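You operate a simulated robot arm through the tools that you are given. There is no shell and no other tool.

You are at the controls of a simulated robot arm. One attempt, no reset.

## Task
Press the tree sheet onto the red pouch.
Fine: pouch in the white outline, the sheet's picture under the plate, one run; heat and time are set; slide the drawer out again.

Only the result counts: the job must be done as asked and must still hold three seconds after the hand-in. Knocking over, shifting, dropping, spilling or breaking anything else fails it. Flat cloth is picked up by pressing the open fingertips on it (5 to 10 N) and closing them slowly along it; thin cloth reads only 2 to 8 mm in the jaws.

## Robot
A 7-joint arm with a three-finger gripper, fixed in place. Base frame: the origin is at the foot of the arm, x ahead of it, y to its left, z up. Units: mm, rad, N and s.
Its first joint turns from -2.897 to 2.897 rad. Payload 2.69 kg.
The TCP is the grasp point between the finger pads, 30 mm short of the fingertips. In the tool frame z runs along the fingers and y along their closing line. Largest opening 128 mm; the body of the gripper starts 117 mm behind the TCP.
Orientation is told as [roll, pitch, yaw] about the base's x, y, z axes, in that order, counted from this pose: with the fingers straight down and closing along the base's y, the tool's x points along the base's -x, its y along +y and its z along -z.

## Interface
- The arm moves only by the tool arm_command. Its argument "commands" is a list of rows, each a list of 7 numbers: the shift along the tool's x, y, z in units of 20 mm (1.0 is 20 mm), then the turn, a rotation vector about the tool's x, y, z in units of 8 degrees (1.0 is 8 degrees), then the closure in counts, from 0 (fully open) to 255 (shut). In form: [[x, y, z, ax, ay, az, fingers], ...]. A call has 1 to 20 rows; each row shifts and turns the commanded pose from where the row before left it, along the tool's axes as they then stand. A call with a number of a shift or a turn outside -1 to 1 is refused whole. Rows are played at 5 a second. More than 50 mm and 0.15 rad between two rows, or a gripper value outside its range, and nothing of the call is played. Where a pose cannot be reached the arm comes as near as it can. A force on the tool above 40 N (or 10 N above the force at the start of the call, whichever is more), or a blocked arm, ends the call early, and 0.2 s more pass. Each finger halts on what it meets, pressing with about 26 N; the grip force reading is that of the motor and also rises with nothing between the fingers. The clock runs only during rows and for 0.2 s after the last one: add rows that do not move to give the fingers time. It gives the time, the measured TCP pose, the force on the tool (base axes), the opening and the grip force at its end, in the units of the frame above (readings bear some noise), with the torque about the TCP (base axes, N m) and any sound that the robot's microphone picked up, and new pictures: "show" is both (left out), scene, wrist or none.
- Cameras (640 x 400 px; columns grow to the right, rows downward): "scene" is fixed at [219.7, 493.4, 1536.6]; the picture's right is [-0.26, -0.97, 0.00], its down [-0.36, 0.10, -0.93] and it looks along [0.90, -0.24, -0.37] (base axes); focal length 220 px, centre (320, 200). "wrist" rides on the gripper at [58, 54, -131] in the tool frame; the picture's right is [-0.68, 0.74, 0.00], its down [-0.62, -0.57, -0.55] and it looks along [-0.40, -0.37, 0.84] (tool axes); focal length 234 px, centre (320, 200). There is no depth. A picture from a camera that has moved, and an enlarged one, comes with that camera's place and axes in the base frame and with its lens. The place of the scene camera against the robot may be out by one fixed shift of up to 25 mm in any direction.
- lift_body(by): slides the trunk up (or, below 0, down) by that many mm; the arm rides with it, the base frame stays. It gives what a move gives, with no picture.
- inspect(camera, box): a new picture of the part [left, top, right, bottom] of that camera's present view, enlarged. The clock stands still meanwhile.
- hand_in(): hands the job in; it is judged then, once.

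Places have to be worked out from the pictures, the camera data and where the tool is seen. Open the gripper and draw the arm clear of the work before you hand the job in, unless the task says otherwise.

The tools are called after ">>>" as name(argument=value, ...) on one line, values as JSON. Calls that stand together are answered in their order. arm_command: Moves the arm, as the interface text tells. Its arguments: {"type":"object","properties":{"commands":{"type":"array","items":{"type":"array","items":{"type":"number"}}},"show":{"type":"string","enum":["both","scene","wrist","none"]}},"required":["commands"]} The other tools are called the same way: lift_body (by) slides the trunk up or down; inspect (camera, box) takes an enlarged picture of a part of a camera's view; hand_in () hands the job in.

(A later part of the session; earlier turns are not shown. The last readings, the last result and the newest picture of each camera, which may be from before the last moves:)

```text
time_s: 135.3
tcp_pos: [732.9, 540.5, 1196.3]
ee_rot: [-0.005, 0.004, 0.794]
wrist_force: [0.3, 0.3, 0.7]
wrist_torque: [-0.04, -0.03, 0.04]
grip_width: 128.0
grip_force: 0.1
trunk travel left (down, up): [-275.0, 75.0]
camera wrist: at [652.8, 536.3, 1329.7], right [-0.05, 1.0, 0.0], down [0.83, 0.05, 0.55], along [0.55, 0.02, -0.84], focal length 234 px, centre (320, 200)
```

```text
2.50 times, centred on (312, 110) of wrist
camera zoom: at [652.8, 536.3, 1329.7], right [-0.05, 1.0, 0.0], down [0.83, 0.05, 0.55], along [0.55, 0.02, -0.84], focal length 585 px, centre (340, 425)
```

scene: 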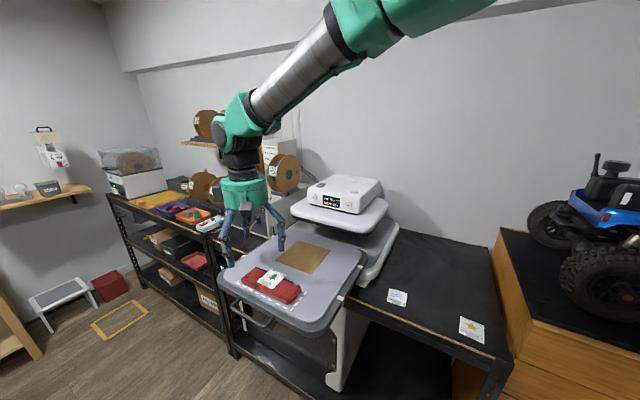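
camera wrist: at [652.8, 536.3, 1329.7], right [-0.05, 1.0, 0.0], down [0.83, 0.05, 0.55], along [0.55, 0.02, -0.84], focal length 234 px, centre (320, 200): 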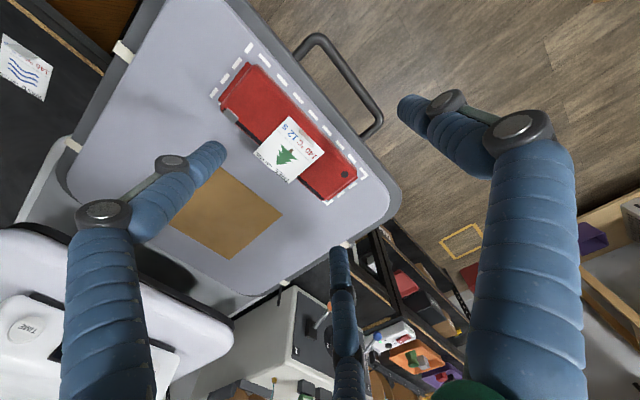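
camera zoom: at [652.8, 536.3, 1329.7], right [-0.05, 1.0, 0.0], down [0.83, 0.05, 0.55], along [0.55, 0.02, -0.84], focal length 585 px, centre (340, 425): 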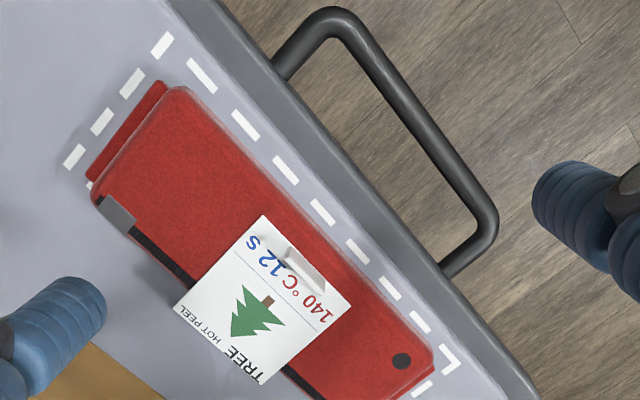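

Measured: the sheet's near edge lies 18 mm from the pouch centre instead of ~31, and the pouch itself is about 3 mm forward of the outline's middle. The plate edge comes down ~27.5 mm behind the front line, exactly where the sheet's printed line should be. I first nudge the pouch ~4 mm back with the closed fingers: position in front of it and descend.

>>> arm_command(commands=[[0.13, 0.85, 0, 0, 0, 0, 120], [0.13, 0.85, 0, 0, 0, 0, 255], [0, 0, 0.9, 0, 0, 0, 255], [0, 0, 0.9, 0, 0, 0, 255], [0, 0, 0.9, 0, 0, 0, 255], [0, 0, 0.9, 0, 0, 0, 255], [0, 0, 0.9, 0, 0, 0, 255], [0, 0, 0.9, 0, 0, 0, 255], [0, 0, 0.85, 0, 0, 0, 255], [0, 0, 0, 0, 0, 0, 255], [0, 0, 0, 0, 0, 0, 255]], show="none")

>>> inspect(camera="wrist", box=[220, 60, 444, 200])

>>> inspect(camera="scene", box=[226, 250, 314, 305])

```text
time_s: 137.7
tcp_pos: [704.2, 560.3, 1071.3]
ee_rot: [-0.005, 0.002, 0.794]
wrist_force: [-0.6, 0.1, 0.4]
wrist_torque: [0.04, 0.0, 0.02]
grip_width: 2.3
grip_force: 26.0
trunk travel left (down, up): [-275.0, 75.0]
```

```text
2.86 times, centred on (332, 130) of wrist
camera zoom: at [624.8, 556.4, 1204.3], right [-0.05, 1.0, 0.0], down [0.83, 0.04, 0.55], along [0.55, 0.02, -0.84], focal length 669 px, centre (286, 400)
```

zoom: 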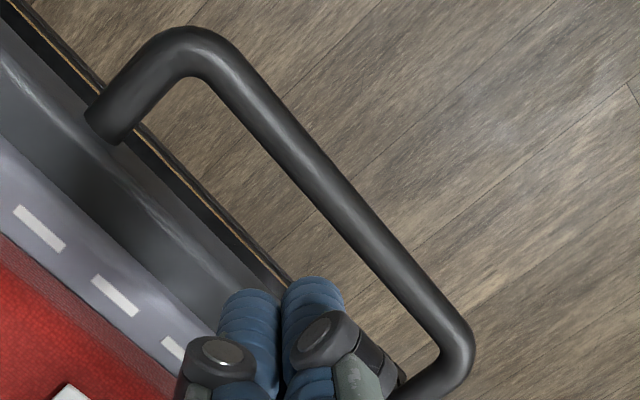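

```text
7.27 times, centred on (270, 278) of scene
camera zoom: at [219.7, 493.4, 1536.6], right [-0.26, -0.97, 0.0], down [-0.36, 0.1, -0.93], along [0.9, -0.24, -0.37], focal length 1601 px, centre (684, -364)
```

zoom: 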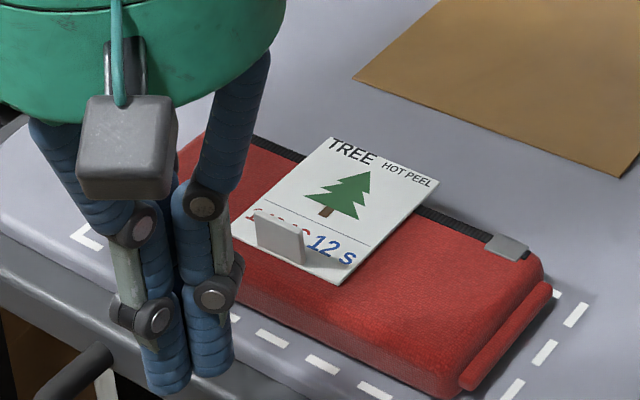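

The closed fingers stand in front of the pouch's middle. I lower 5 mm and creep towards its near face.

>>> arm_command(commands=[[0, 0, 0.25, 0, 0, 0, 255], [0, -0.25, 0, 0, 0, 0, 255], [0, -0.25, 0, 0, 0, 0, 255], [0, -0.25, 0, 0, 0, 0, 255], [0, -0.2, 0, 0, 0, 0, 255], [0, 0, 0, 0, 0, 0, 255]], show="none")

>>> inspect(camera="scene", box=[226, 250, 314, 305])

>>> inspect(camera="wrist", box=[200, 90, 392, 210])

```text
time_s: 139.1
tcp_pos: [719.0, 547.8, 1066.6]
ee_rot: [-0.003, 0.004, 0.793]
wrist_force: [-0.4, 0.8, 0.5]
wrist_torque: [0.02, 0.03, -0.01]
grip_width: 2.1
grip_force: 25.5
trunk travel left (down, up): [-275.0, 75.0]
```

```text
7.27 times, centred on (270, 278) of scene
camera zoom: at [219.7, 493.4, 1536.6], right [-0.26, -0.97, 0.0], down [-0.36, 0.1, -0.93], along [0.9, -0.24, -0.37], focal length 1601 px, centre (684, -364)
```

zoom: 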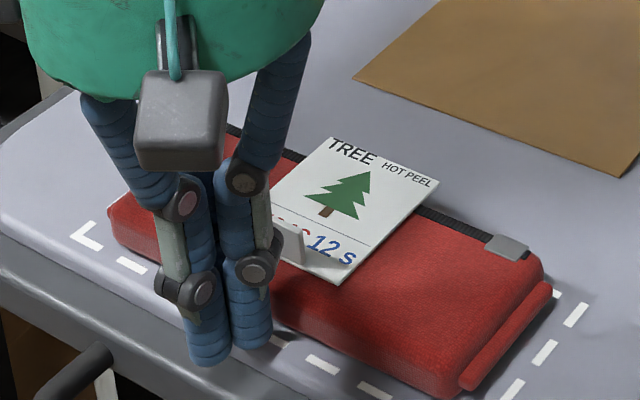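

```text
3.33 times, centred on (296, 150) of wrist
camera zoom: at [639.5, 542.4, 1199.4], right [-0.05, 1.0, 0.0], down [0.83, 0.04, 0.55], along [0.55, 0.02, -0.84], focal length 781 px, centre (400, 367)
```

zoom: 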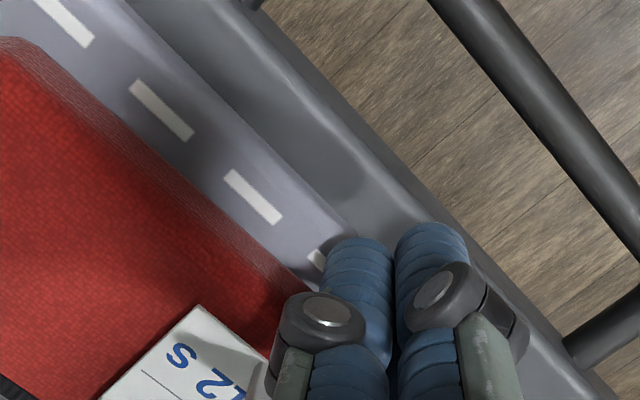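

>>> arm_command(commands=[[0, -0.1, 0, 0, 0, 0, 255], [0, -0.1, 0, 0, 0, 0, 255], [0, 0, 0, 0, 0, 0, 255]], show="none")

>>> inspect(camera="wrist", box=[200, 90, 392, 210])

```text
time_s: 139.9
tcp_pos: [721.2, 543.2, 1067.3]
ee_rot: [-0.004, 0.006, 0.795]
wrist_force: [1.2, 0.4, 0.2]
wrist_torque: [0.03, -0.01, 0.0]
grip_width: 2.2
grip_force: 26.4
trunk travel left (down, up): [-275.0, 75.0]
```

```text
3.33 times, centred on (296, 150) of wrist
camera zoom: at [642.4, 539.7, 1199.5], right [-0.05, 1.0, 0.0], down [0.83, 0.04, 0.55], along [0.55, 0.02, -0.84], focal length 781 px, centre (400, 367)
```

zoom: 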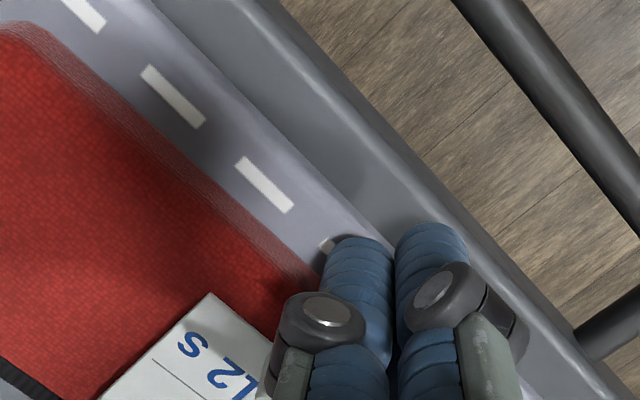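

>>> arm_command(commands=[[0, -0.1, 0, 0, 0, 0, 255], [0, -0.1, 0, 0, 0, 0, 255], [0, 0, 0, 0, 0, 0, 255]], show="none")

>>> inspect(camera="wrist", box=[200, 90, 392, 210])

>>> inspect(camera="scene", box=[226, 250, 314, 305])

```text
time_s: 140.7
tcp_pos: [725.4, 541.8, 1067.7]
ee_rot: [-0.004, 0.004, 0.794]
wrist_force: [0.2, 0.4, 0.3]
wrist_torque: [0.01, -0.02, 0.0]
grip_width: 1.9
grip_force: 25.8
trunk travel left (down, up): [-275.0, 75.0]
```

```text
3.33 times, centred on (296, 150) of wrist
camera zoom: at [645.1, 537.2, 1199.9], right [-0.05, 1.0, 0.0], down [0.83, 0.04, 0.55], along [0.55, 0.02, -0.84], focal length 781 px, centre (400, 367)
```

zoom: 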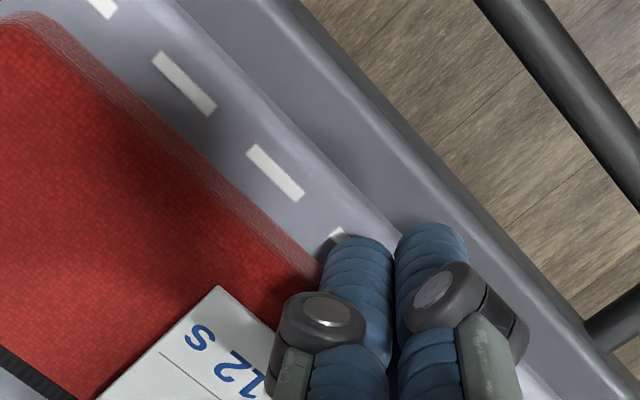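

```text
7.27 times, centred on (270, 278) of scene
camera zoom: at [219.7, 493.4, 1536.6], right [-0.26, -0.97, 0.0], down [-0.36, 0.1, -0.93], along [0.9, -0.24, -0.37], focal length 1601 px, centre (684, -364)
```

zoom: 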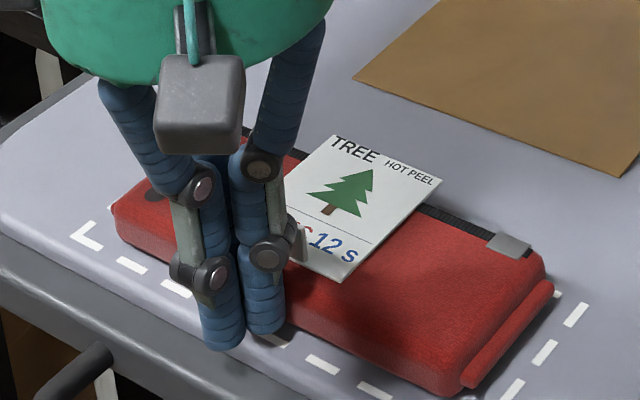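

>>> arm_command(commands=[[0, -0.1, 0, 0, 0, 0, 255], [0, -0.1, 0, 0, 0, 0, 255], [0, 0, 0, 0, 0, 0, 255], [0, 0.3, 0, 0, 0, 0, 255], [0, 0.6, 0, 0, 0, 0, 255], [0, 0.6, 0, 0, 0, 0, 255], [0, 0, -1, 0, 0, 0, 255], [0, 0, -1, 0, 0, 0, 200], [0, 0, -1, 0, 0, 0, 100], [0, 0, -1, 0, 0, 0, 0], [0, -0.5, -1, 0, 0, 0, 0], [0, -0.5, -1, 0, 0, 0, 0], [0, -0.5, 0, 0, 0, 0, 0], [0, 0, 0, 0, 0, 0, 0]], show="wrist")

>>> inspect(camera="wrist", box=[200, 30, 424, 190])

>>> inspect(camera="scene", box=[226, 250, 314, 305])

```text
time_s: 143.7
tcp_pos: [727.8, 538.5, 1186.7]
ee_rot: [-0.004, 0.004, 0.795]
wrist_force: [1.0, 0.3, -0.2]
wrist_torque: [0.01, 0.02, 0.01]
grip_width: 128.1
grip_force: 0.0
trunk travel left (down, up): [-275.0, 75.0]
camera wrist: at [648.1, 534.1, 1319.2], right [-0.05, 1.0, 0.0], down [0.83, 0.05, 0.55], along [0.55, 0.02, -0.84], focal length 234 px, centre (320, 200)
```

wrist: 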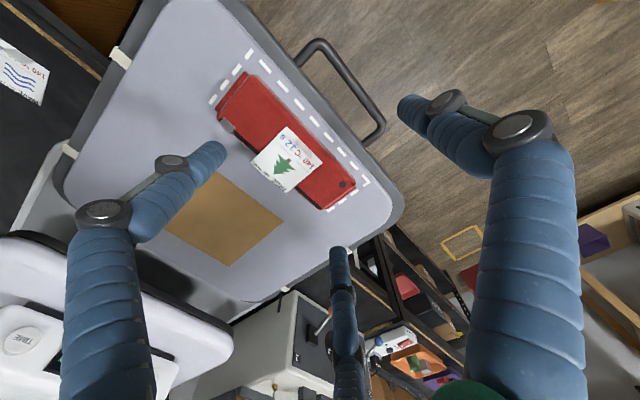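

```text
2.50 times, centred on (312, 110) of wrist
camera zoom: at [648.1, 534.1, 1319.2], right [-0.05, 1.0, 0.0], down [0.83, 0.05, 0.55], along [0.55, 0.02, -0.84], focal length 585 px, centre (340, 425)
```

zoom: 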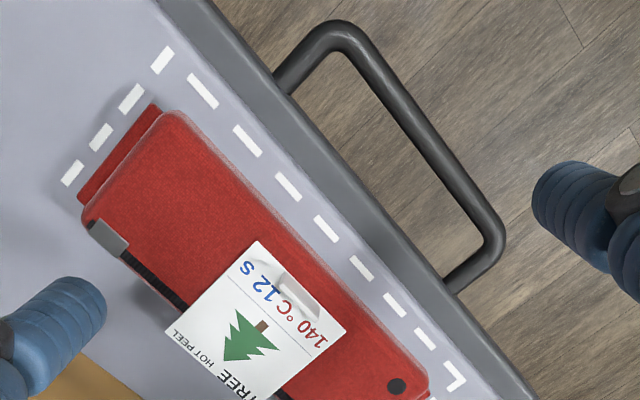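

```text
7.27 times, centred on (270, 278) of scene
camera zoom: at [219.7, 493.4, 1536.6], right [-0.26, -0.97, 0.0], down [-0.36, 0.1, -0.93], along [0.9, -0.24, -0.37], focal length 1601 px, centre (684, -364)
```

zoom: 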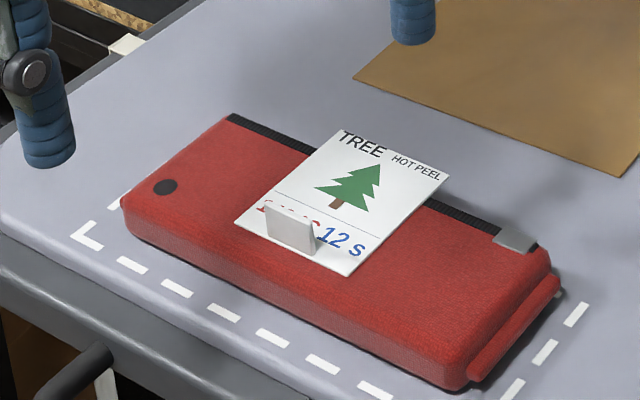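

The pouch is now about 3 mm behind the outline's middle, still inside. The sheet must come 12.6 mm forward to be centred on it (printed line just behind the plate edge). I line up over the tab with narrowed fingers and descend to TCP ≈1097.

>>> arm_command(commands=[[-0.03, -0.74, 0, 0, 0, 0, 100], [-0.035, -0.74, 0, 0, 0, 0, 175], [0, 0, 0.9, 0, 0, 0, 175], [0, 0, 0.9, 0, 0, 0, 175], [0, 0, 0.9, 0, 0, 0, 175], [0, 0, 0.9, 0, 0, 0, 175], [0, 0, 0.9, 0, 0, 0, 175], [0, 0, 0, 0, 0, 0, 175], [0, 0, 0, 0, 0, 0, 175]], show="none")

>>> inspect(camera="wrist", box=[250, 90, 410, 210])

>>> inspect(camera="scene", box=[236, 250, 300, 300])

```text
time_s: 145.7
tcp_pos: [749.1, 518.1, 1094.8]
ee_rot: [-0.004, 0.003, 0.794]
wrist_force: [0.3, -0.4, -0.4]
wrist_torque: [0.02, 0.02, 0.02]
grip_width: 40.2
grip_force: 0.1
trunk travel left (down, up): [-275.0, 75.0]
```

```text
3.33 times, centred on (330, 150) of wrist
camera zoom: at [669.3, 513.1, 1228.3], right [-0.05, 1.0, 0.0], down [0.83, 0.04, 0.55], along [0.55, 0.02, -0.84], focal length 781 px, centre (287, 367)
```

zoom: 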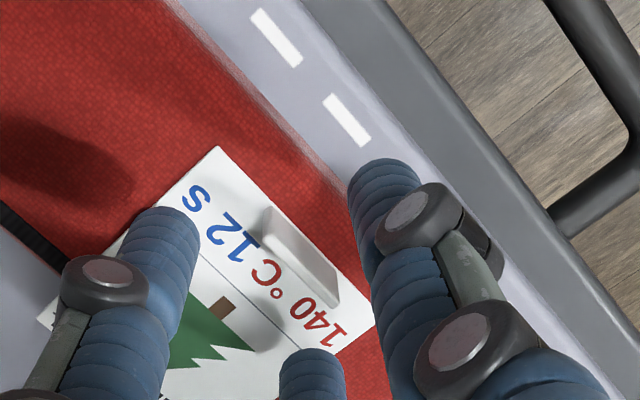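

```text
8.00 times, centred on (268, 275) of scene
camera zoom: at [219.7, 493.4, 1536.6], right [-0.26, -0.97, 0.0], down [-0.36, 0.1, -0.93], along [0.9, -0.24, -0.37], focal length 1761 px, centre (736, -400)
```

zoom: 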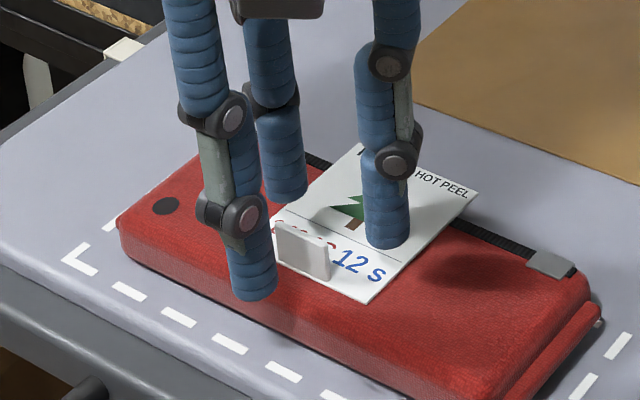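

The tab sits between the fingers just as at the first pick. I lower 7.5 mm and close slowly on it.

>>> arm_command(commands=[[0, 0, 0.2, 0, 0, 0, 175], [0, 0, 0.17, 0, 0, 0, 175], [0, 0, 0, 0, 0, 0, 190], [0, 0, 0, 0, 0, 0, 205], [0, 0, 0, 0, 0, 0, 218], [0, 0, 0, 0, 0, 0, 230], [0, 0, 0, 0, 0, 0, 240], [0, 0, 0, 0, 0, 0, 247], [0, 0, 0, 0, 0, 0, 255], [0, 0, 0, 0, 0, 0, 255]], show="none")

>>> inspect(camera="scene", box=[236, 250, 300, 300])

>>> inspect(camera="wrist", box=[230, 70, 422, 190])

```text
time_s: 147.9
tcp_pos: [750.1, 518.8, 1089.1]
ee_rot: [-0.003, 0.003, 0.793]
wrist_force: [-1.0, -0.1, -0.7]
wrist_torque: [-0.01, 0.02, -0.05]
grip_width: 6.2
grip_force: 26.0
trunk travel left (down, up): [-275.0, 75.0]
```

```text
8.00 times, centred on (268, 275) of scene
camera zoom: at [219.7, 493.4, 1536.6], right [-0.26, -0.97, 0.0], down [-0.36, 0.1, -0.93], along [0.9, -0.24, -0.37], focal length 1761 px, centre (736, -400)
```

zoom: 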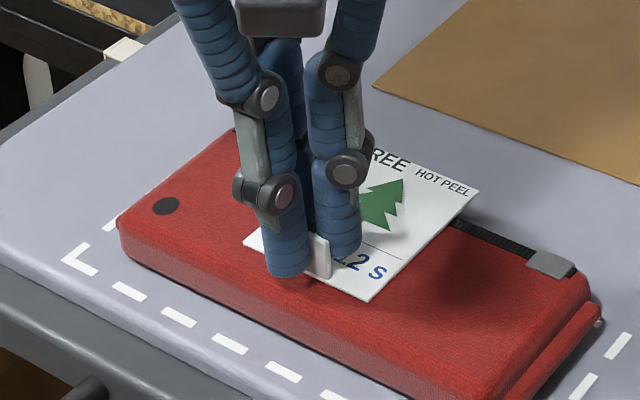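

```text
3.33 times, centred on (326, 130) of wrist
camera zoom: at [670.0, 513.6, 1221.6], right [-0.05, 1.0, 0.0], down [0.83, 0.04, 0.55], along [0.55, 0.02, -0.84], focal length 781 px, centre (300, 433)
```

zoom: 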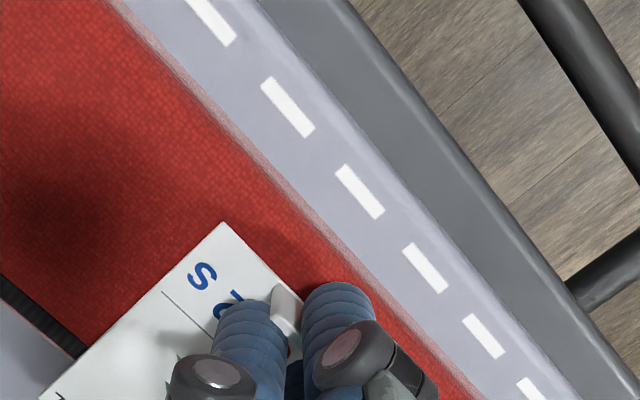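

The tab is clamped again (6.2 mm). I lift 8 mm, bring the sheet 13 mm towards the front, and lower it back.

>>> arm_command(commands=[[0, 0, -0.2, 0, 0, 0, 255], [0, 0, -0.2, 0, 0, 0, 255], [0, 0.325, 0, 0, 0, 0, 255], [0, 0.325, 0, 0, 0, 0, 255], [0, 0, 0, 0, 0, 0, 255], [0, 0, 0, 0, 0, 0, 255]], show="none")

>>> inspect(camera="scene", box=[236, 250, 300, 300])

>>> inspect(camera="wrist", box=[230, 70, 422, 190])

```text
time_s: 149.3
tcp_pos: [739.9, 526.5, 1096.9]
ee_rot: [-0.004, 0.003, 0.793]
wrist_force: [1.2, 0.8, 0.8]
wrist_torque: [0.04, -0.05, 0.0]
grip_width: 6.1
grip_force: 26.1
trunk travel left (down, up): [-275.0, 75.0]
```

```text
8.00 times, centred on (268, 275) of scene
camera zoom: at [219.7, 493.4, 1536.6], right [-0.26, -0.97, 0.0], down [-0.36, 0.1, -0.93], along [0.9, -0.24, -0.37], focal length 1761 px, centre (736, -400)
```

zoom: 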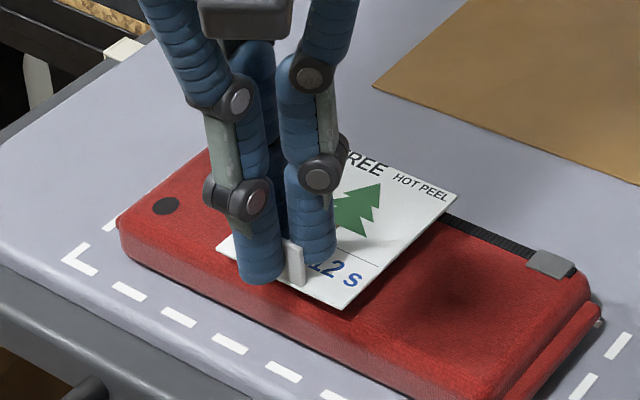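

```text
3.33 times, centred on (326, 130) of wrist
camera zoom: at [660.2, 522.5, 1229.4], right [-0.05, 1.0, 0.0], down [0.83, 0.04, 0.55], along [0.55, 0.02, -0.84], focal length 781 px, centre (300, 433)
```

zoom: 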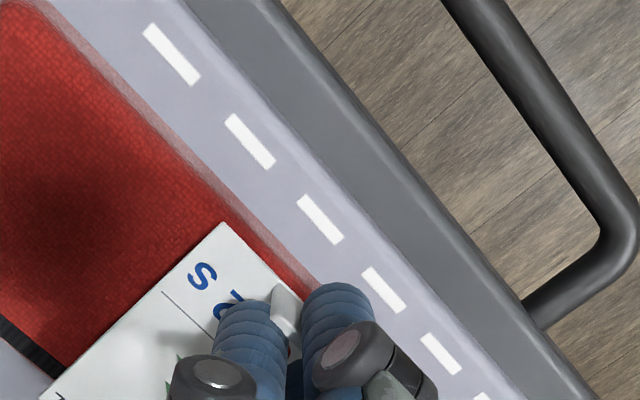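

The sheet's near edge is now in line with the pouch's near edge, i.e. centred. I lower it onto the pouch and check the force.

>>> arm_command(commands=[[0, 0, 0.2, 0, 0, 0, 255], [0, 0, 0.15, 0, 0, 0, 255], [0, 0, 0.07, 0, 0, 0, 255], [0, 0, 0, 0, 0, 0, 255]], show="none")

```text
time_s: 150.3
tcp_pos: [739.2, 527.6, 1089.5]
ee_rot: [-0.005, 0.003, 0.795]
wrist_force: [0.3, 0.5, 0.0]
wrist_torque: [0.02, 0.01, 0.04]
grip_width: 6.0
grip_force: 25.9
trunk travel left (down, up): [-275.0, 75.0]
```

>>> arm_command(commands=[[0, 0, 0.06, 0, 0, 0, 255], [0, 0, 0.04, 0, 0, 0, 255], [0, 0, 0, 0, 0, 0, 255]], show="none")

```text
time_s: 151.1
tcp_pos: [739.9, 526.9, 1087.2]
ee_rot: [-0.002, 0.001, 0.794]
wrist_force: [-0.3, 1.3, 6.8]
wrist_torque: [-0.01, 0.05, -0.01]
grip_width: 6.1
grip_force: 25.9
trunk travel left (down, up): [-275.0, 75.0]
```

The sheet touches down (6.8 N). I open slowly and lift straight up for the check view.

>>> arm_command(commands=[[0, 0, -0.03, 0, 0, 0, 248], [0, 0, 0, 0, 0, 0, 240], [0, 0, 0, 0, 0, 0, 230], [0, 0, 0, 0, 0, 0, 215], [0, 0, 0, 0, 0, 0, 195], [0, 0, 0, 0, 0, 0, 175], [0, 0, -0.2, 0, 0, 0, 175], [0, 0, -0.5, 0, 0, 0, 175], [0, 0, -0.8, 0, 0, 0, 175], [0, 0, -1, 0, 0, 0, 150], [0, 0, -1, 0, 0, 0, 100], [0, 0, -1, 0, 0, 0, 50], [0, 0, -1, 0, 0, 0, 0], [0, 0, 0, 0, 0, 0, 0], [0, 0, 0, 0, 0, 0, 0]], show="wrist")

>>> inspect(camera="wrist", box=[200, 30, 424, 190])

>>> inspect(camera="scene", box=[226, 250, 314, 305])

```text
time_s: 154.3
tcp_pos: [738.3, 526.6, 1195.8]
ee_rot: [-0.003, 0.004, 0.793]
wrist_force: [-0.6, -0.1, -0.3]
wrist_torque: [0.04, 0.01, -0.04]
grip_width: 128.0
grip_force: 0.1
trunk travel left (down, up): [-275.0, 75.0]
camera wrist: at [660.0, 523.2, 1329.8], right [-0.05, 1.0, 0.0], down [0.83, 0.04, 0.55], along [0.55, 0.02, -0.84], focal length 234 px, centre (320, 200)
```

wrist: 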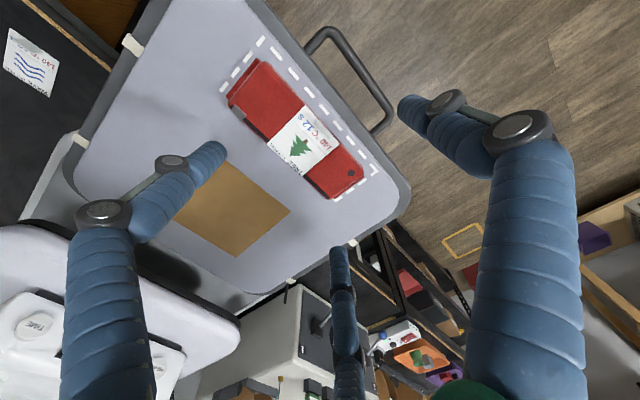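

```text
2.50 times, centred on (312, 110) of wrist
camera zoom: at [660.0, 523.2, 1329.8], right [-0.05, 1.0, 0.0], down [0.83, 0.04, 0.55], along [0.55, 0.02, -0.84], focal length 585 px, centre (340, 425)
```

zoom: 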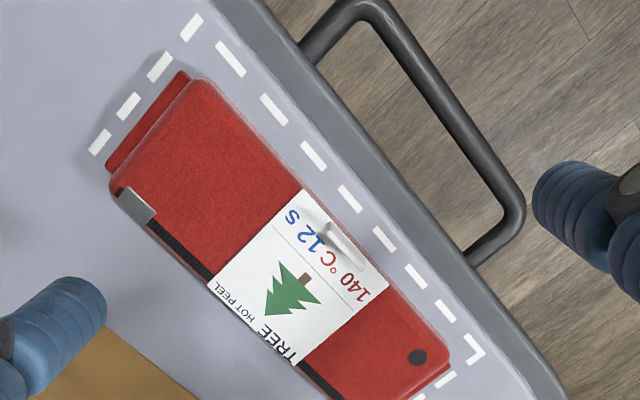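

```text
7.27 times, centred on (270, 278) of scene
camera zoom: at [219.7, 493.4, 1536.6], right [-0.26, -0.97, 0.0], down [-0.36, 0.1, -0.93], along [0.9, -0.24, -0.37], focal length 1601 px, centre (684, -364)
```

zoom: 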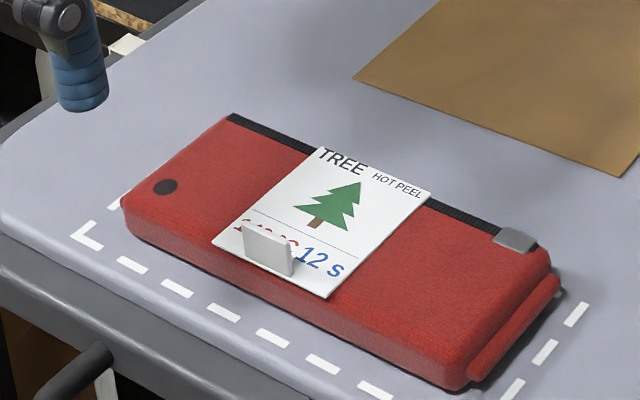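

The sheet now covers the pouch squarely with the picture between zip and middle, tab at the near edge. This time I push the drawer by the handle bar from outside with closed fingers, well away from the tab: move in front of the bar and descend.

>>> arm_command(commands=[[0.02, 0.883, 0, 0, 0, 0, 100], [0.02, 0.883, 0, 0, 0, 0, 200], [0.02, 0.883, 0, 0, 0, 0, 255], [0.02, 0.883, 0, 0, 0, 0, 255], [0.02, 0.883, 0, 0, 0, 0, 255], [0.02, 0.883, 0, 0, 0, 0, 255], [0, 0, 0.92, 0, 0, 0, 255], [0, 0, 0.92, 0, 0, 0, 255], [0, 0, 0.92, 0, 0, 0, 255], [0, 0, 0.92, 0, 0, 0, 255], [0, 0, 0.92, 0, 0, 0, 255], [0, 0, 0.92, 0, 0, 0, 255], [0, 0, 0.92, 0, 0, 0, 255], [0, 0, 0.92, 0, 0, 0, 255], [0, 0, 0.92, 0, 0, 0, 255], [0, 0, 0.92, 0, 0, 0, 255], [0, 0, 0, 0, 0, 0, 255]], show="both")

>>> inspect(camera="scene", box=[200, 250, 312, 330])

>>> inspect(camera="wrist", box=[160, 60, 400, 210])

```text
time_s: 157.9
tcp_pos: [663.1, 599.1, 1013.2]
ee_rot: [-0.003, 0.004, 0.795]
wrist_force: [-0.1, -0.7, 0.8]
wrist_torque: [0.01, 0.01, 0.01]
grip_width: 2.3
grip_force: 26.4
trunk travel left (down, up): [-275.0, 75.0]
camera wrist: at [584.0, 595.1, 1146.2], right [-0.05, 1.0, 0.0], down [0.83, 0.04, 0.55], along [0.55, 0.02, -0.84], focal length 234 px, centre (320, 200)
```

scene: 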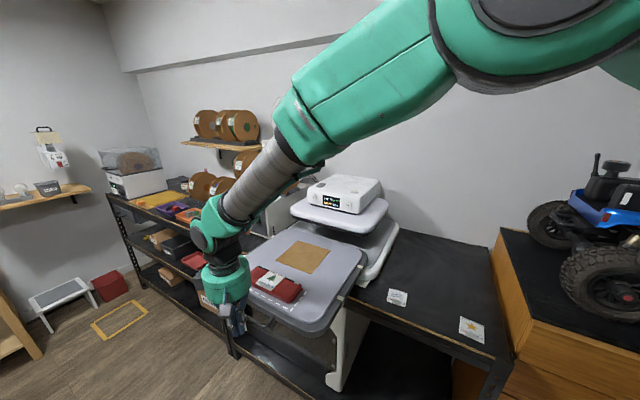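
wrist: 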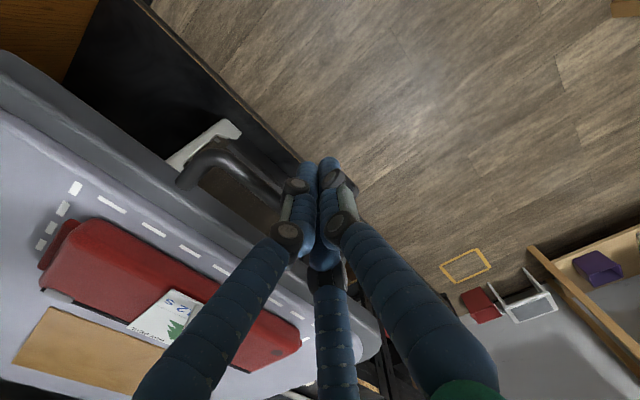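

```text
5.00 times, centred on (256, 290) of scene
camera zoom: at [219.7, 493.4, 1536.6], right [-0.26, -0.97, 0.0], down [-0.36, 0.1, -0.93], along [0.9, -0.24, -0.37], focal length 1101 px, centre (640, -250)
```

zoom: 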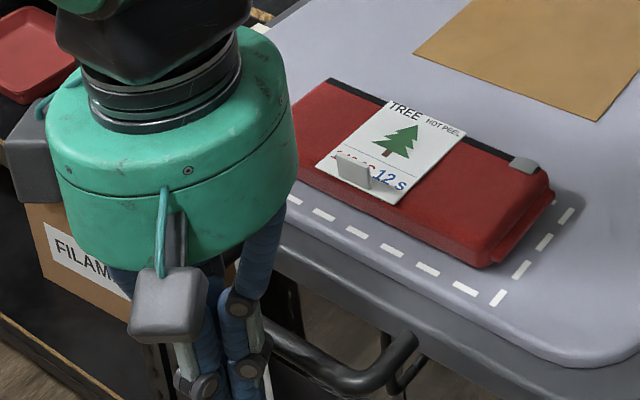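

```text
2.67 times, centred on (280, 135) of wrist
camera zoom: at [584.0, 595.1, 1146.2], right [-0.05, 1.0, 0.0], down [0.83, 0.04, 0.55], along [0.55, 0.02, -0.84], focal length 624 px, centre (427, 373)
```

zoom: 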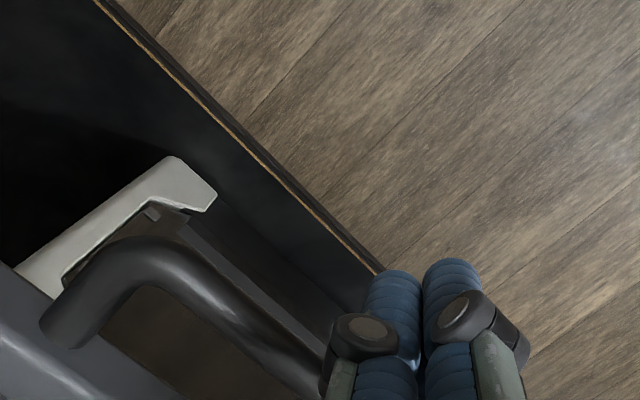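

The fist stands just in front of the bar. I push along the drawer direction, slowly until contact, then steadily.

>>> arm_command(commands=[[0, -0.2, 0, 0, 0, 0, 255], [0, -0.2, 0, 0, 0, 0, 255], [0, -0.2, 0, 0, 0, 0, 255], [0, -0.2, 0, 0, 0, 0, 255], [0, -0.2, 0, 0, 0, 0, 255], [0, 0, 0, 0, 0, 0, 255]], show="none")

>>> inspect(camera="scene", box=[200, 250, 312, 330])

>>> inspect(camera="wrist", box=[160, 60, 400, 210])

```text
time_s: 159.3
tcp_pos: [675.8, 587.0, 1012.3]
ee_rot: [-0.003, 0.003, 0.793]
wrist_force: [0.4, 0.3, -0.1]
wrist_torque: [-0.03, 0.03, -0.01]
grip_width: 2.1
grip_force: 26.3
trunk travel left (down, up): [-275.0, 75.0]
```

```text
5.00 times, centred on (256, 290) of scene
camera zoom: at [219.7, 493.4, 1536.6], right [-0.26, -0.97, 0.0], down [-0.36, 0.1, -0.93], along [0.9, -0.24, -0.37], focal length 1101 px, centre (640, -250)
```

zoom: 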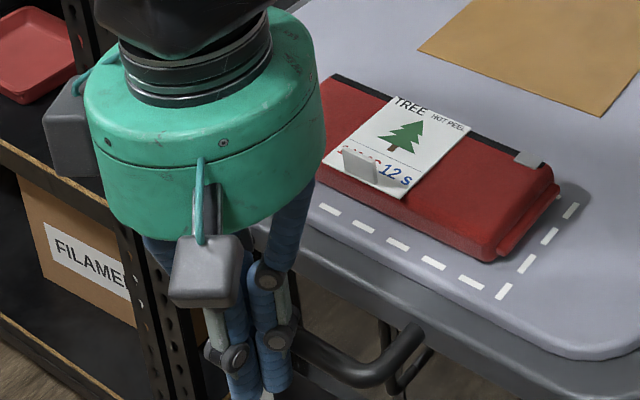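

```text
2.67 times, centred on (280, 135) of wrist
camera zoom: at [597.5, 582.2, 1146.1], right [-0.05, 1.0, 0.0], down [0.83, 0.04, 0.55], along [0.55, 0.02, -0.84], focal length 624 px, centre (427, 373)
```

zoom: 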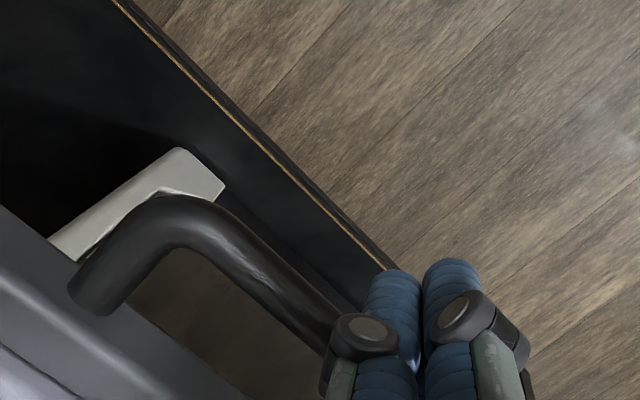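

The drawer moves with the fist on the bar, force negligible. I continue.

>>> arm_command(commands=[[0, -0.25, 0, 0, 0, 0, 255], [0, -0.35, 0, 0, 0, 0, 255], [0, -0.45, 0, 0, 0, 0, 255], [0, -0.5, 0, 0, 0, 0, 255], [0, -0.5, 0, 0, 0, 0, 255], [0, -0.5, 0, 0, 0, 0, 255], [0, -0.5, 0, 0, 0, 0, 255], [0, -0.5, 0, 0, 0, 0, 255], [0, -0.5, 0, 0, 0, 0, 255], [0, -0.5, 0, 0, 0, 0, 255], [0, -0.5, 0, 0, 0, 0, 255], [0, -0.5, 0, 0, 0, 0, 255], [0.1, -0.4, 0, 0, 0, 0, 255], [0, -0.25, 0, 0, 0, 0, 255], [0, -0.1, 0, 0, 0, 0, 255], [0, 0, 0, 0, 0, 0, 255]], show="scene")

>>> inspect(camera="wrist", box=[100, 60, 420, 260])

>>> inspect(camera="scene", box=[240, 210, 368, 300])

```text
time_s: 162.7
tcp_pos: [764.8, 495.5, 1013.3]
ee_rot: [-0.005, 0.004, 0.792]
wrist_force: [-0.5, 1.4, 0.3]
wrist_torque: [-0.04, 0.01, 0.03]
grip_width: 2.1
grip_force: 26.1
trunk travel left (down, up): [-275.0, 75.0]
```

scene: 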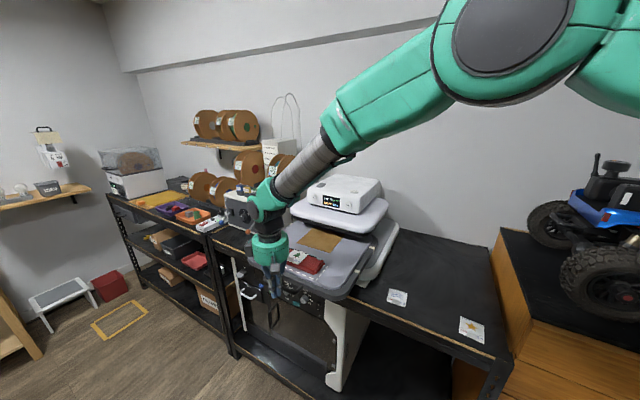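

```text
2.00 times, centred on (260, 160) of wrist
camera zoom: at [685.6, 491.3, 1146.3], right [-0.05, 1.0, 0.0], down [0.83, 0.05, 0.55], along [0.55, 0.02, -0.84], focal length 468 px, centre (440, 280)
```

zoom: 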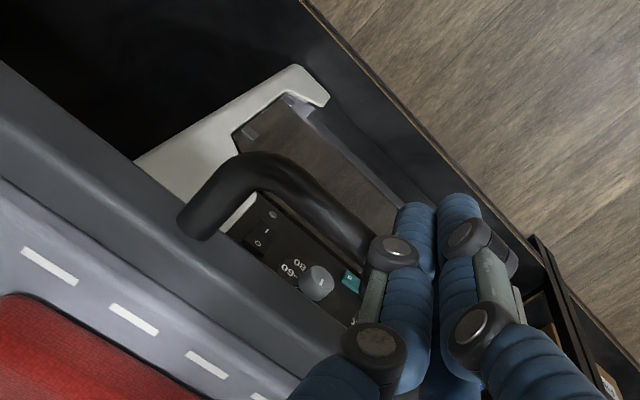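

```text
4.44 times, centred on (304, 255) of scene
camera zoom: at [219.7, 493.4, 1536.6], right [-0.26, -0.97, 0.0], down [-0.36, 0.1, -0.93], along [0.9, -0.24, -0.37], focal length 978 px, centre (391, -44)
```

zoom: 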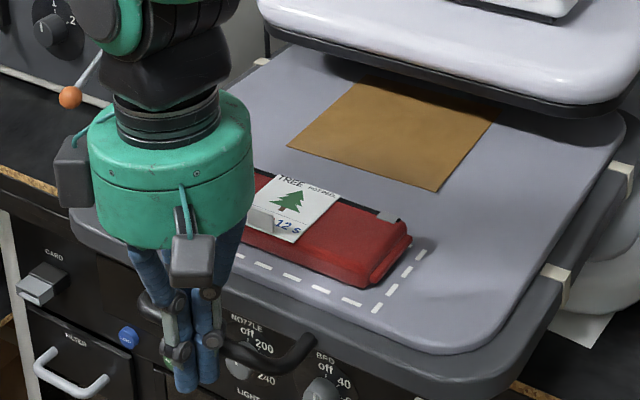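

>>> arm_command(commands=[[0, -0.25, 0, 0, 0, 0, 255], [0, -0.35, 0, 0, 0, 0, 255], [0, -0.45, 0, 0, 0, 0, 255], [0, -0.5, 0, 0, 0, 0, 255], [0, -0.5, 0, 0, 0, 0, 255], [0, -0.5, 0, 0, 0, 0, 255], [0, -0.5, 0, 0, 0, 0, 255], [0, -0.5, 0, 0, 0, 0, 255], [0, -0.5, 0, 0, 0, 0, 255], [0, -0.5, 0, 0, 0, 0, 255], [0, -0.5, 0, 0, 0, 0, 255], [0, -0.5, 0, 0, 0, 0, 255], [0, -0.5, 0, 0, 0, 0, 255], [0, -0.5, 0, 0, 0, 0, 255], [0, -0.5, 0, 0, 0, 0, 255], [0.1, -0.4, 0, 0, 0, 0, 255], [0, -0.25, 0, 0, 0, 0, 255], [0, -0.1, 0, 0, 0, 0, 255], [0, 0, 0, 0, 0, 0, 255]], show="scene")

>>> inspect(camera="wrist", box=[100, 60, 420, 260])

>>> inspect(camera="scene", box=[260, 190, 388, 280])

```text
time_s: 166.7
tcp_pos: [874.2, 385.6, 1015.4]
ee_rot: [-0.003, 0.003, 0.794]
wrist_force: [-1.6, 1.0, -1.2]
wrist_torque: [-0.02, 0.02, -0.01]
grip_width: 2.3
grip_force: 25.7
trunk travel left (down, up): [-275.0, 75.0]
```

scene: 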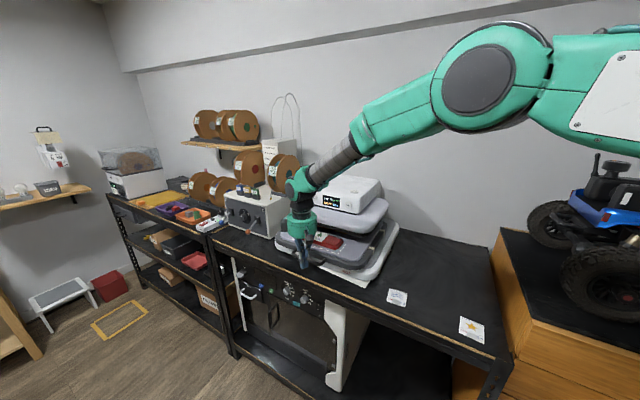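

```text
2.00 times, centred on (260, 160) of wrist
camera zoom: at [795.5, 381.1, 1147.3], right [-0.05, 1.0, 0.0], down [0.83, 0.04, 0.55], along [0.55, 0.02, -0.84], focal length 468 px, centre (440, 280)
```

zoom: 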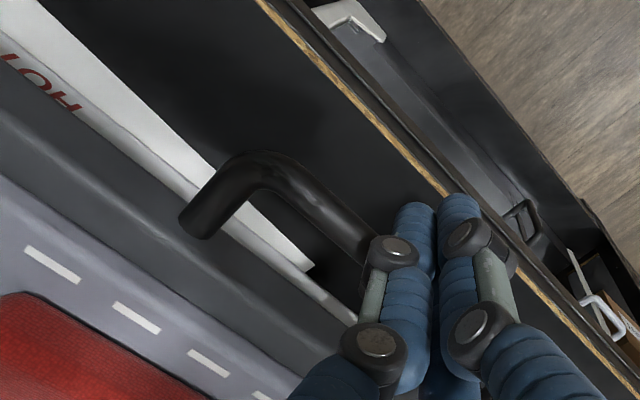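

```text
4.44 times, centred on (324, 235) of scene
camera zoom: at [219.7, 493.4, 1536.6], right [-0.26, -0.97, 0.0], down [-0.36, 0.1, -0.93], along [0.9, -0.24, -0.37], focal length 978 px, centre (302, 44)
```

zoom: 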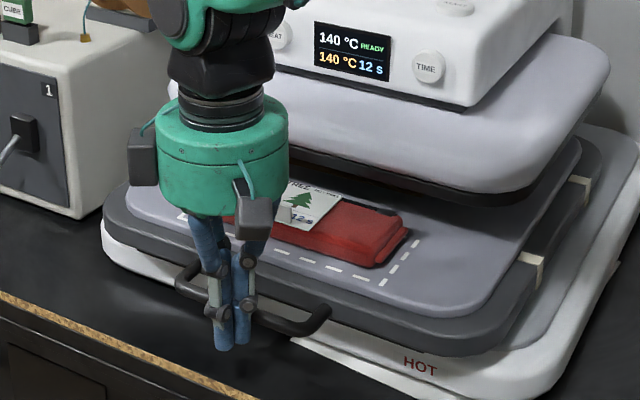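

About 45 mm remain. I go on slowly in 4 mm steps.

>>> arm_command(commands=[[0, -0.2, 0, 0, 0, 0, 255], [0, -0.2, 0, 0, 0, 0, 255], [0, -0.2, 0, 0, 0, 0, 255], [0, -0.2, 0, 0, 0, 0, 255], [0, -0.2, 0, 0, 0, 0, 255], [0, -0.2, 0, 0, 0, 0, 255], [0, -0.2, 0, 0, 0, 0, 255], [0, -0.2, 0, 0, 0, 0, 255], [0, 0, 0, 0, 0, 0, 255]], show="none")

>>> inspect(camera="scene", box=[276, 190, 404, 270])

```text
time_s: 168.7
tcp_pos: [897.3, 362.5, 1013.5]
ee_rot: [-0.003, 0.003, 0.794]
wrist_force: [-1.0, 0.6, -0.4]
wrist_torque: [0.03, 0.06, 0.01]
grip_width: 2.2
grip_force: 25.7
trunk travel left (down, up): [-275.0, 75.0]
```

```text
5.00 times, centred on (340, 230) of scene
camera zoom: at [219.7, 493.4, 1536.6], right [-0.26, -0.97, 0.0], down [-0.36, 0.1, -0.93], along [0.9, -0.24, -0.37], focal length 1101 px, centre (220, 50)
```

zoom: 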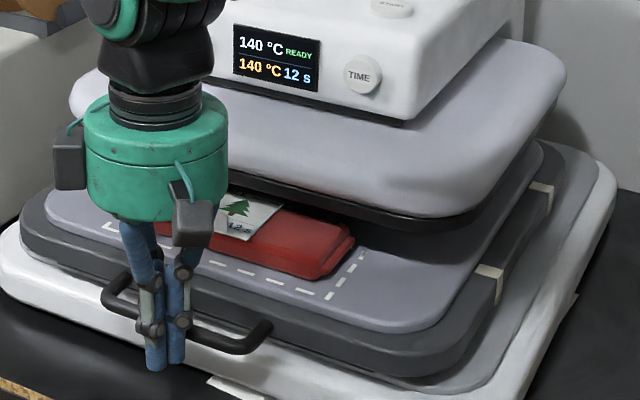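

>>> arm_command(commands=[[0, -0.15, 0, 0, 0, 0, 255], [0, -0.15, 0, 0, 0, 0, 255], [0, -0.15, 0, 0, 0, 0, 255], [0, -0.15, 0, 0, 0, 0, 255], [0, 0, 0, 0, 0, 0, 255]], show="none")

>>> inspect(camera="scene", box=[276, 190, 404, 270])

```text
time_s: 169.9
tcp_pos: [905.7, 353.6, 1015.1]
ee_rot: [-0.004, 0.004, 0.793]
wrist_force: [0.2, 0.3, -0.1]
wrist_torque: [0.01, 0.01, -0.03]
grip_width: 2.2
grip_force: 25.7
trunk travel left (down, up): [-275.0, 75.0]
```

```text
5.00 times, centred on (340, 230) of scene
camera zoom: at [219.7, 493.4, 1536.6], right [-0.26, -0.97, 0.0], down [-0.36, 0.1, -0.93], along [0.9, -0.24, -0.37], focal length 1101 px, centre (220, 50)
```

zoom: 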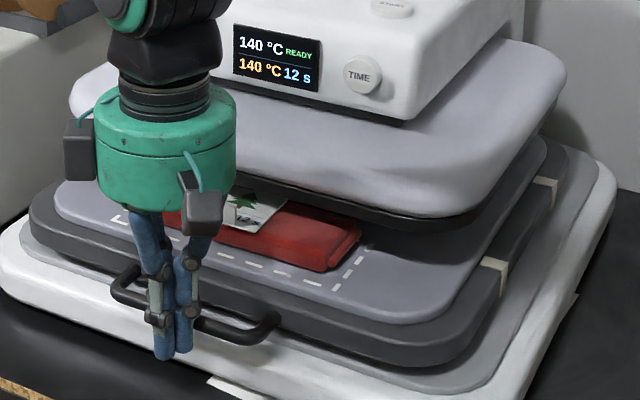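

It looks home. I press 4 mm further to confirm the stop by force.

>>> arm_command(commands=[[0, -0.1, 0, 0, 0, 0, 255], [0, -0.1, 0, 0, 0, 0, 255], [0, 0, 0, 0, 0, 0, 255]], show="none")

>>> inspect(camera="scene", box=[276, 190, 404, 270])

```text
time_s: 170.7
tcp_pos: [908.0, 353.8, 1014.4]
ee_rot: [-0.004, 0.004, 0.794]
wrist_force: [-20.9, 16.6, 3.5]
wrist_torque: [0.05, 0.21, -0.03]
grip_width: 2.0
grip_force: 25.8
trunk travel left (down, up): [-275.0, 75.0]
```

```text
5.00 times, centred on (340, 230) of scene
camera zoom: at [219.7, 493.4, 1536.6], right [-0.26, -0.97, 0.0], down [-0.36, 0.1, -0.93], along [0.9, -0.24, -0.37], focal length 1101 px, centre (220, 50)
```

zoom: 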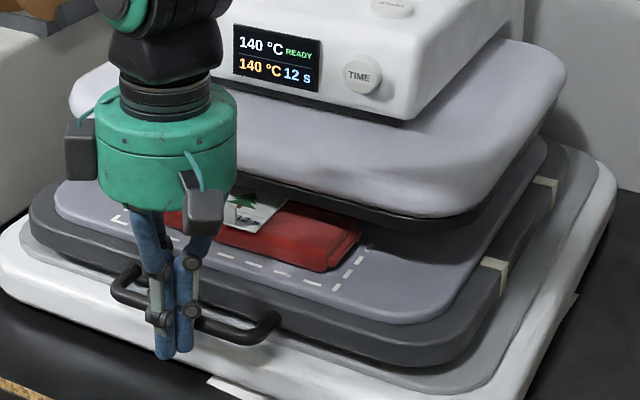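

A hard stop at 27 N: the drawer is fully in. I back off, rise, and go to the straight-down view of the plate edge for a final check.

>>> arm_command(commands=[[0, 0.3, 0, 0, 0, 0, 255], [0, 0.7, 0, 0, 0, 0, 255], [0, 1, 0, 0, 0, 0, 255], [0, 1, 0, 0, 0, 0, 255], [0, 1, -0.5, 0, 0, 0, 255], [0, 1, -1, 0, 0, 0, 255], [0, 0, -1, 0, 0, 0, 255], [0, 0, -1, 0, 0, 0, 255], [0, 0, -1, 0, 0, 0, 255], [0, 0, -1, 0, 0, 0, 255], [0, 0, -1, 0, 0, 0, 255], [0, 0, -1, 0, 0, 0, 255], [0, 0, -1, 0, 0, 0, 255], [0, 0, -1, 0, 0, 0, 255], [0, 0, -1, 0, 0, 0, 255], [0, 0, -1, 0, 0, 0, 255], [0, 0, -1, 0, 0, 0, 255], [0, 0, -1, 0, 0, 0, 255]], show="none")

>>> arm_command(commands=[[0, 0, 0, 0, 0, 0.958, 255], [0, 0, 0, 0, 0, 0.958, 255], [0, 0, 0, 0, 0, 0.958, 255], [0, 0, 0, 0, 0, 0.958, 255], [0, 0, 0, 0, 0, 0.958, 255], [0, 0, 0, 0, 0, 0.958, 255], [0, 0, 0, 0, 0, 0.958, 255], [0, 0, 0, 0, 0, 0.958, 255], [0, 0, 0, 0, 0, 0.958, 255], [0, 0, 0, 0, 0, 0.958, 255], [0, 0, 0, 0, 0, 0.958, 255], [0, 0, 0, 0, 0, 0.958, 255], [0, 0, 0, 0, 0, 0.958, 255], [0, 0, 0, 0, 0, 0.958, 255], [0, 0, 0, 0, 0, 0.958, 255], [0, 0, 0, 0, 0, 0.958, 255], [0, 0, 0, 0, 0, 0.958, 255], [0, 0, 0, 0, 0, 0.958, 255], [0, 0, 0, 0, 0, 0, 255]], show="both")

```text
time_s: 174.5
tcp_pos: [836.2, 423.1, 1285.1]
ee_rot: [-0.003, 0.003, 0.793]
wrist_force: [0.0, 0.5, 0.6]
wrist_torque: [-0.02, -0.01, 0.0]
grip_width: 2.1
grip_force: 25.5
trunk travel left (down, up): [-275.0, 75.0]
```

```text
time_s: 178.5
tcp_pos: [837.2, 423.3, 1284.7]
ee_rot: [0.0, -0.005, -1.616]
wrist_force: [-0.1, -0.9, 0.2]
wrist_torque: [0.03, 0.0, -0.02]
grip_width: 2.0
grip_force: 25.7
trunk travel left (down, up): [-275.0, 75.0]
camera wrist: at [893.2, 478.3, 1417.2], right [0.71, -0.71, 0.0], down [-0.59, -0.59, 0.55], along [-0.39, -0.39, -0.83], focal length 234 px, centre (320, 200)
```

scene: 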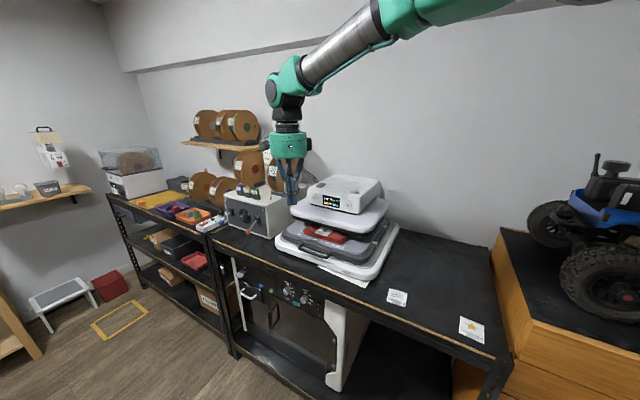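
wrist: 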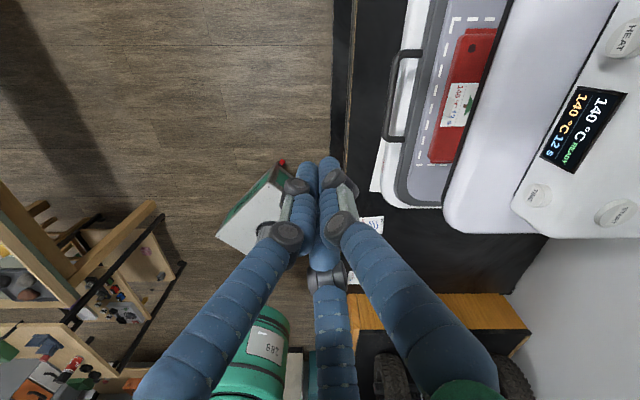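

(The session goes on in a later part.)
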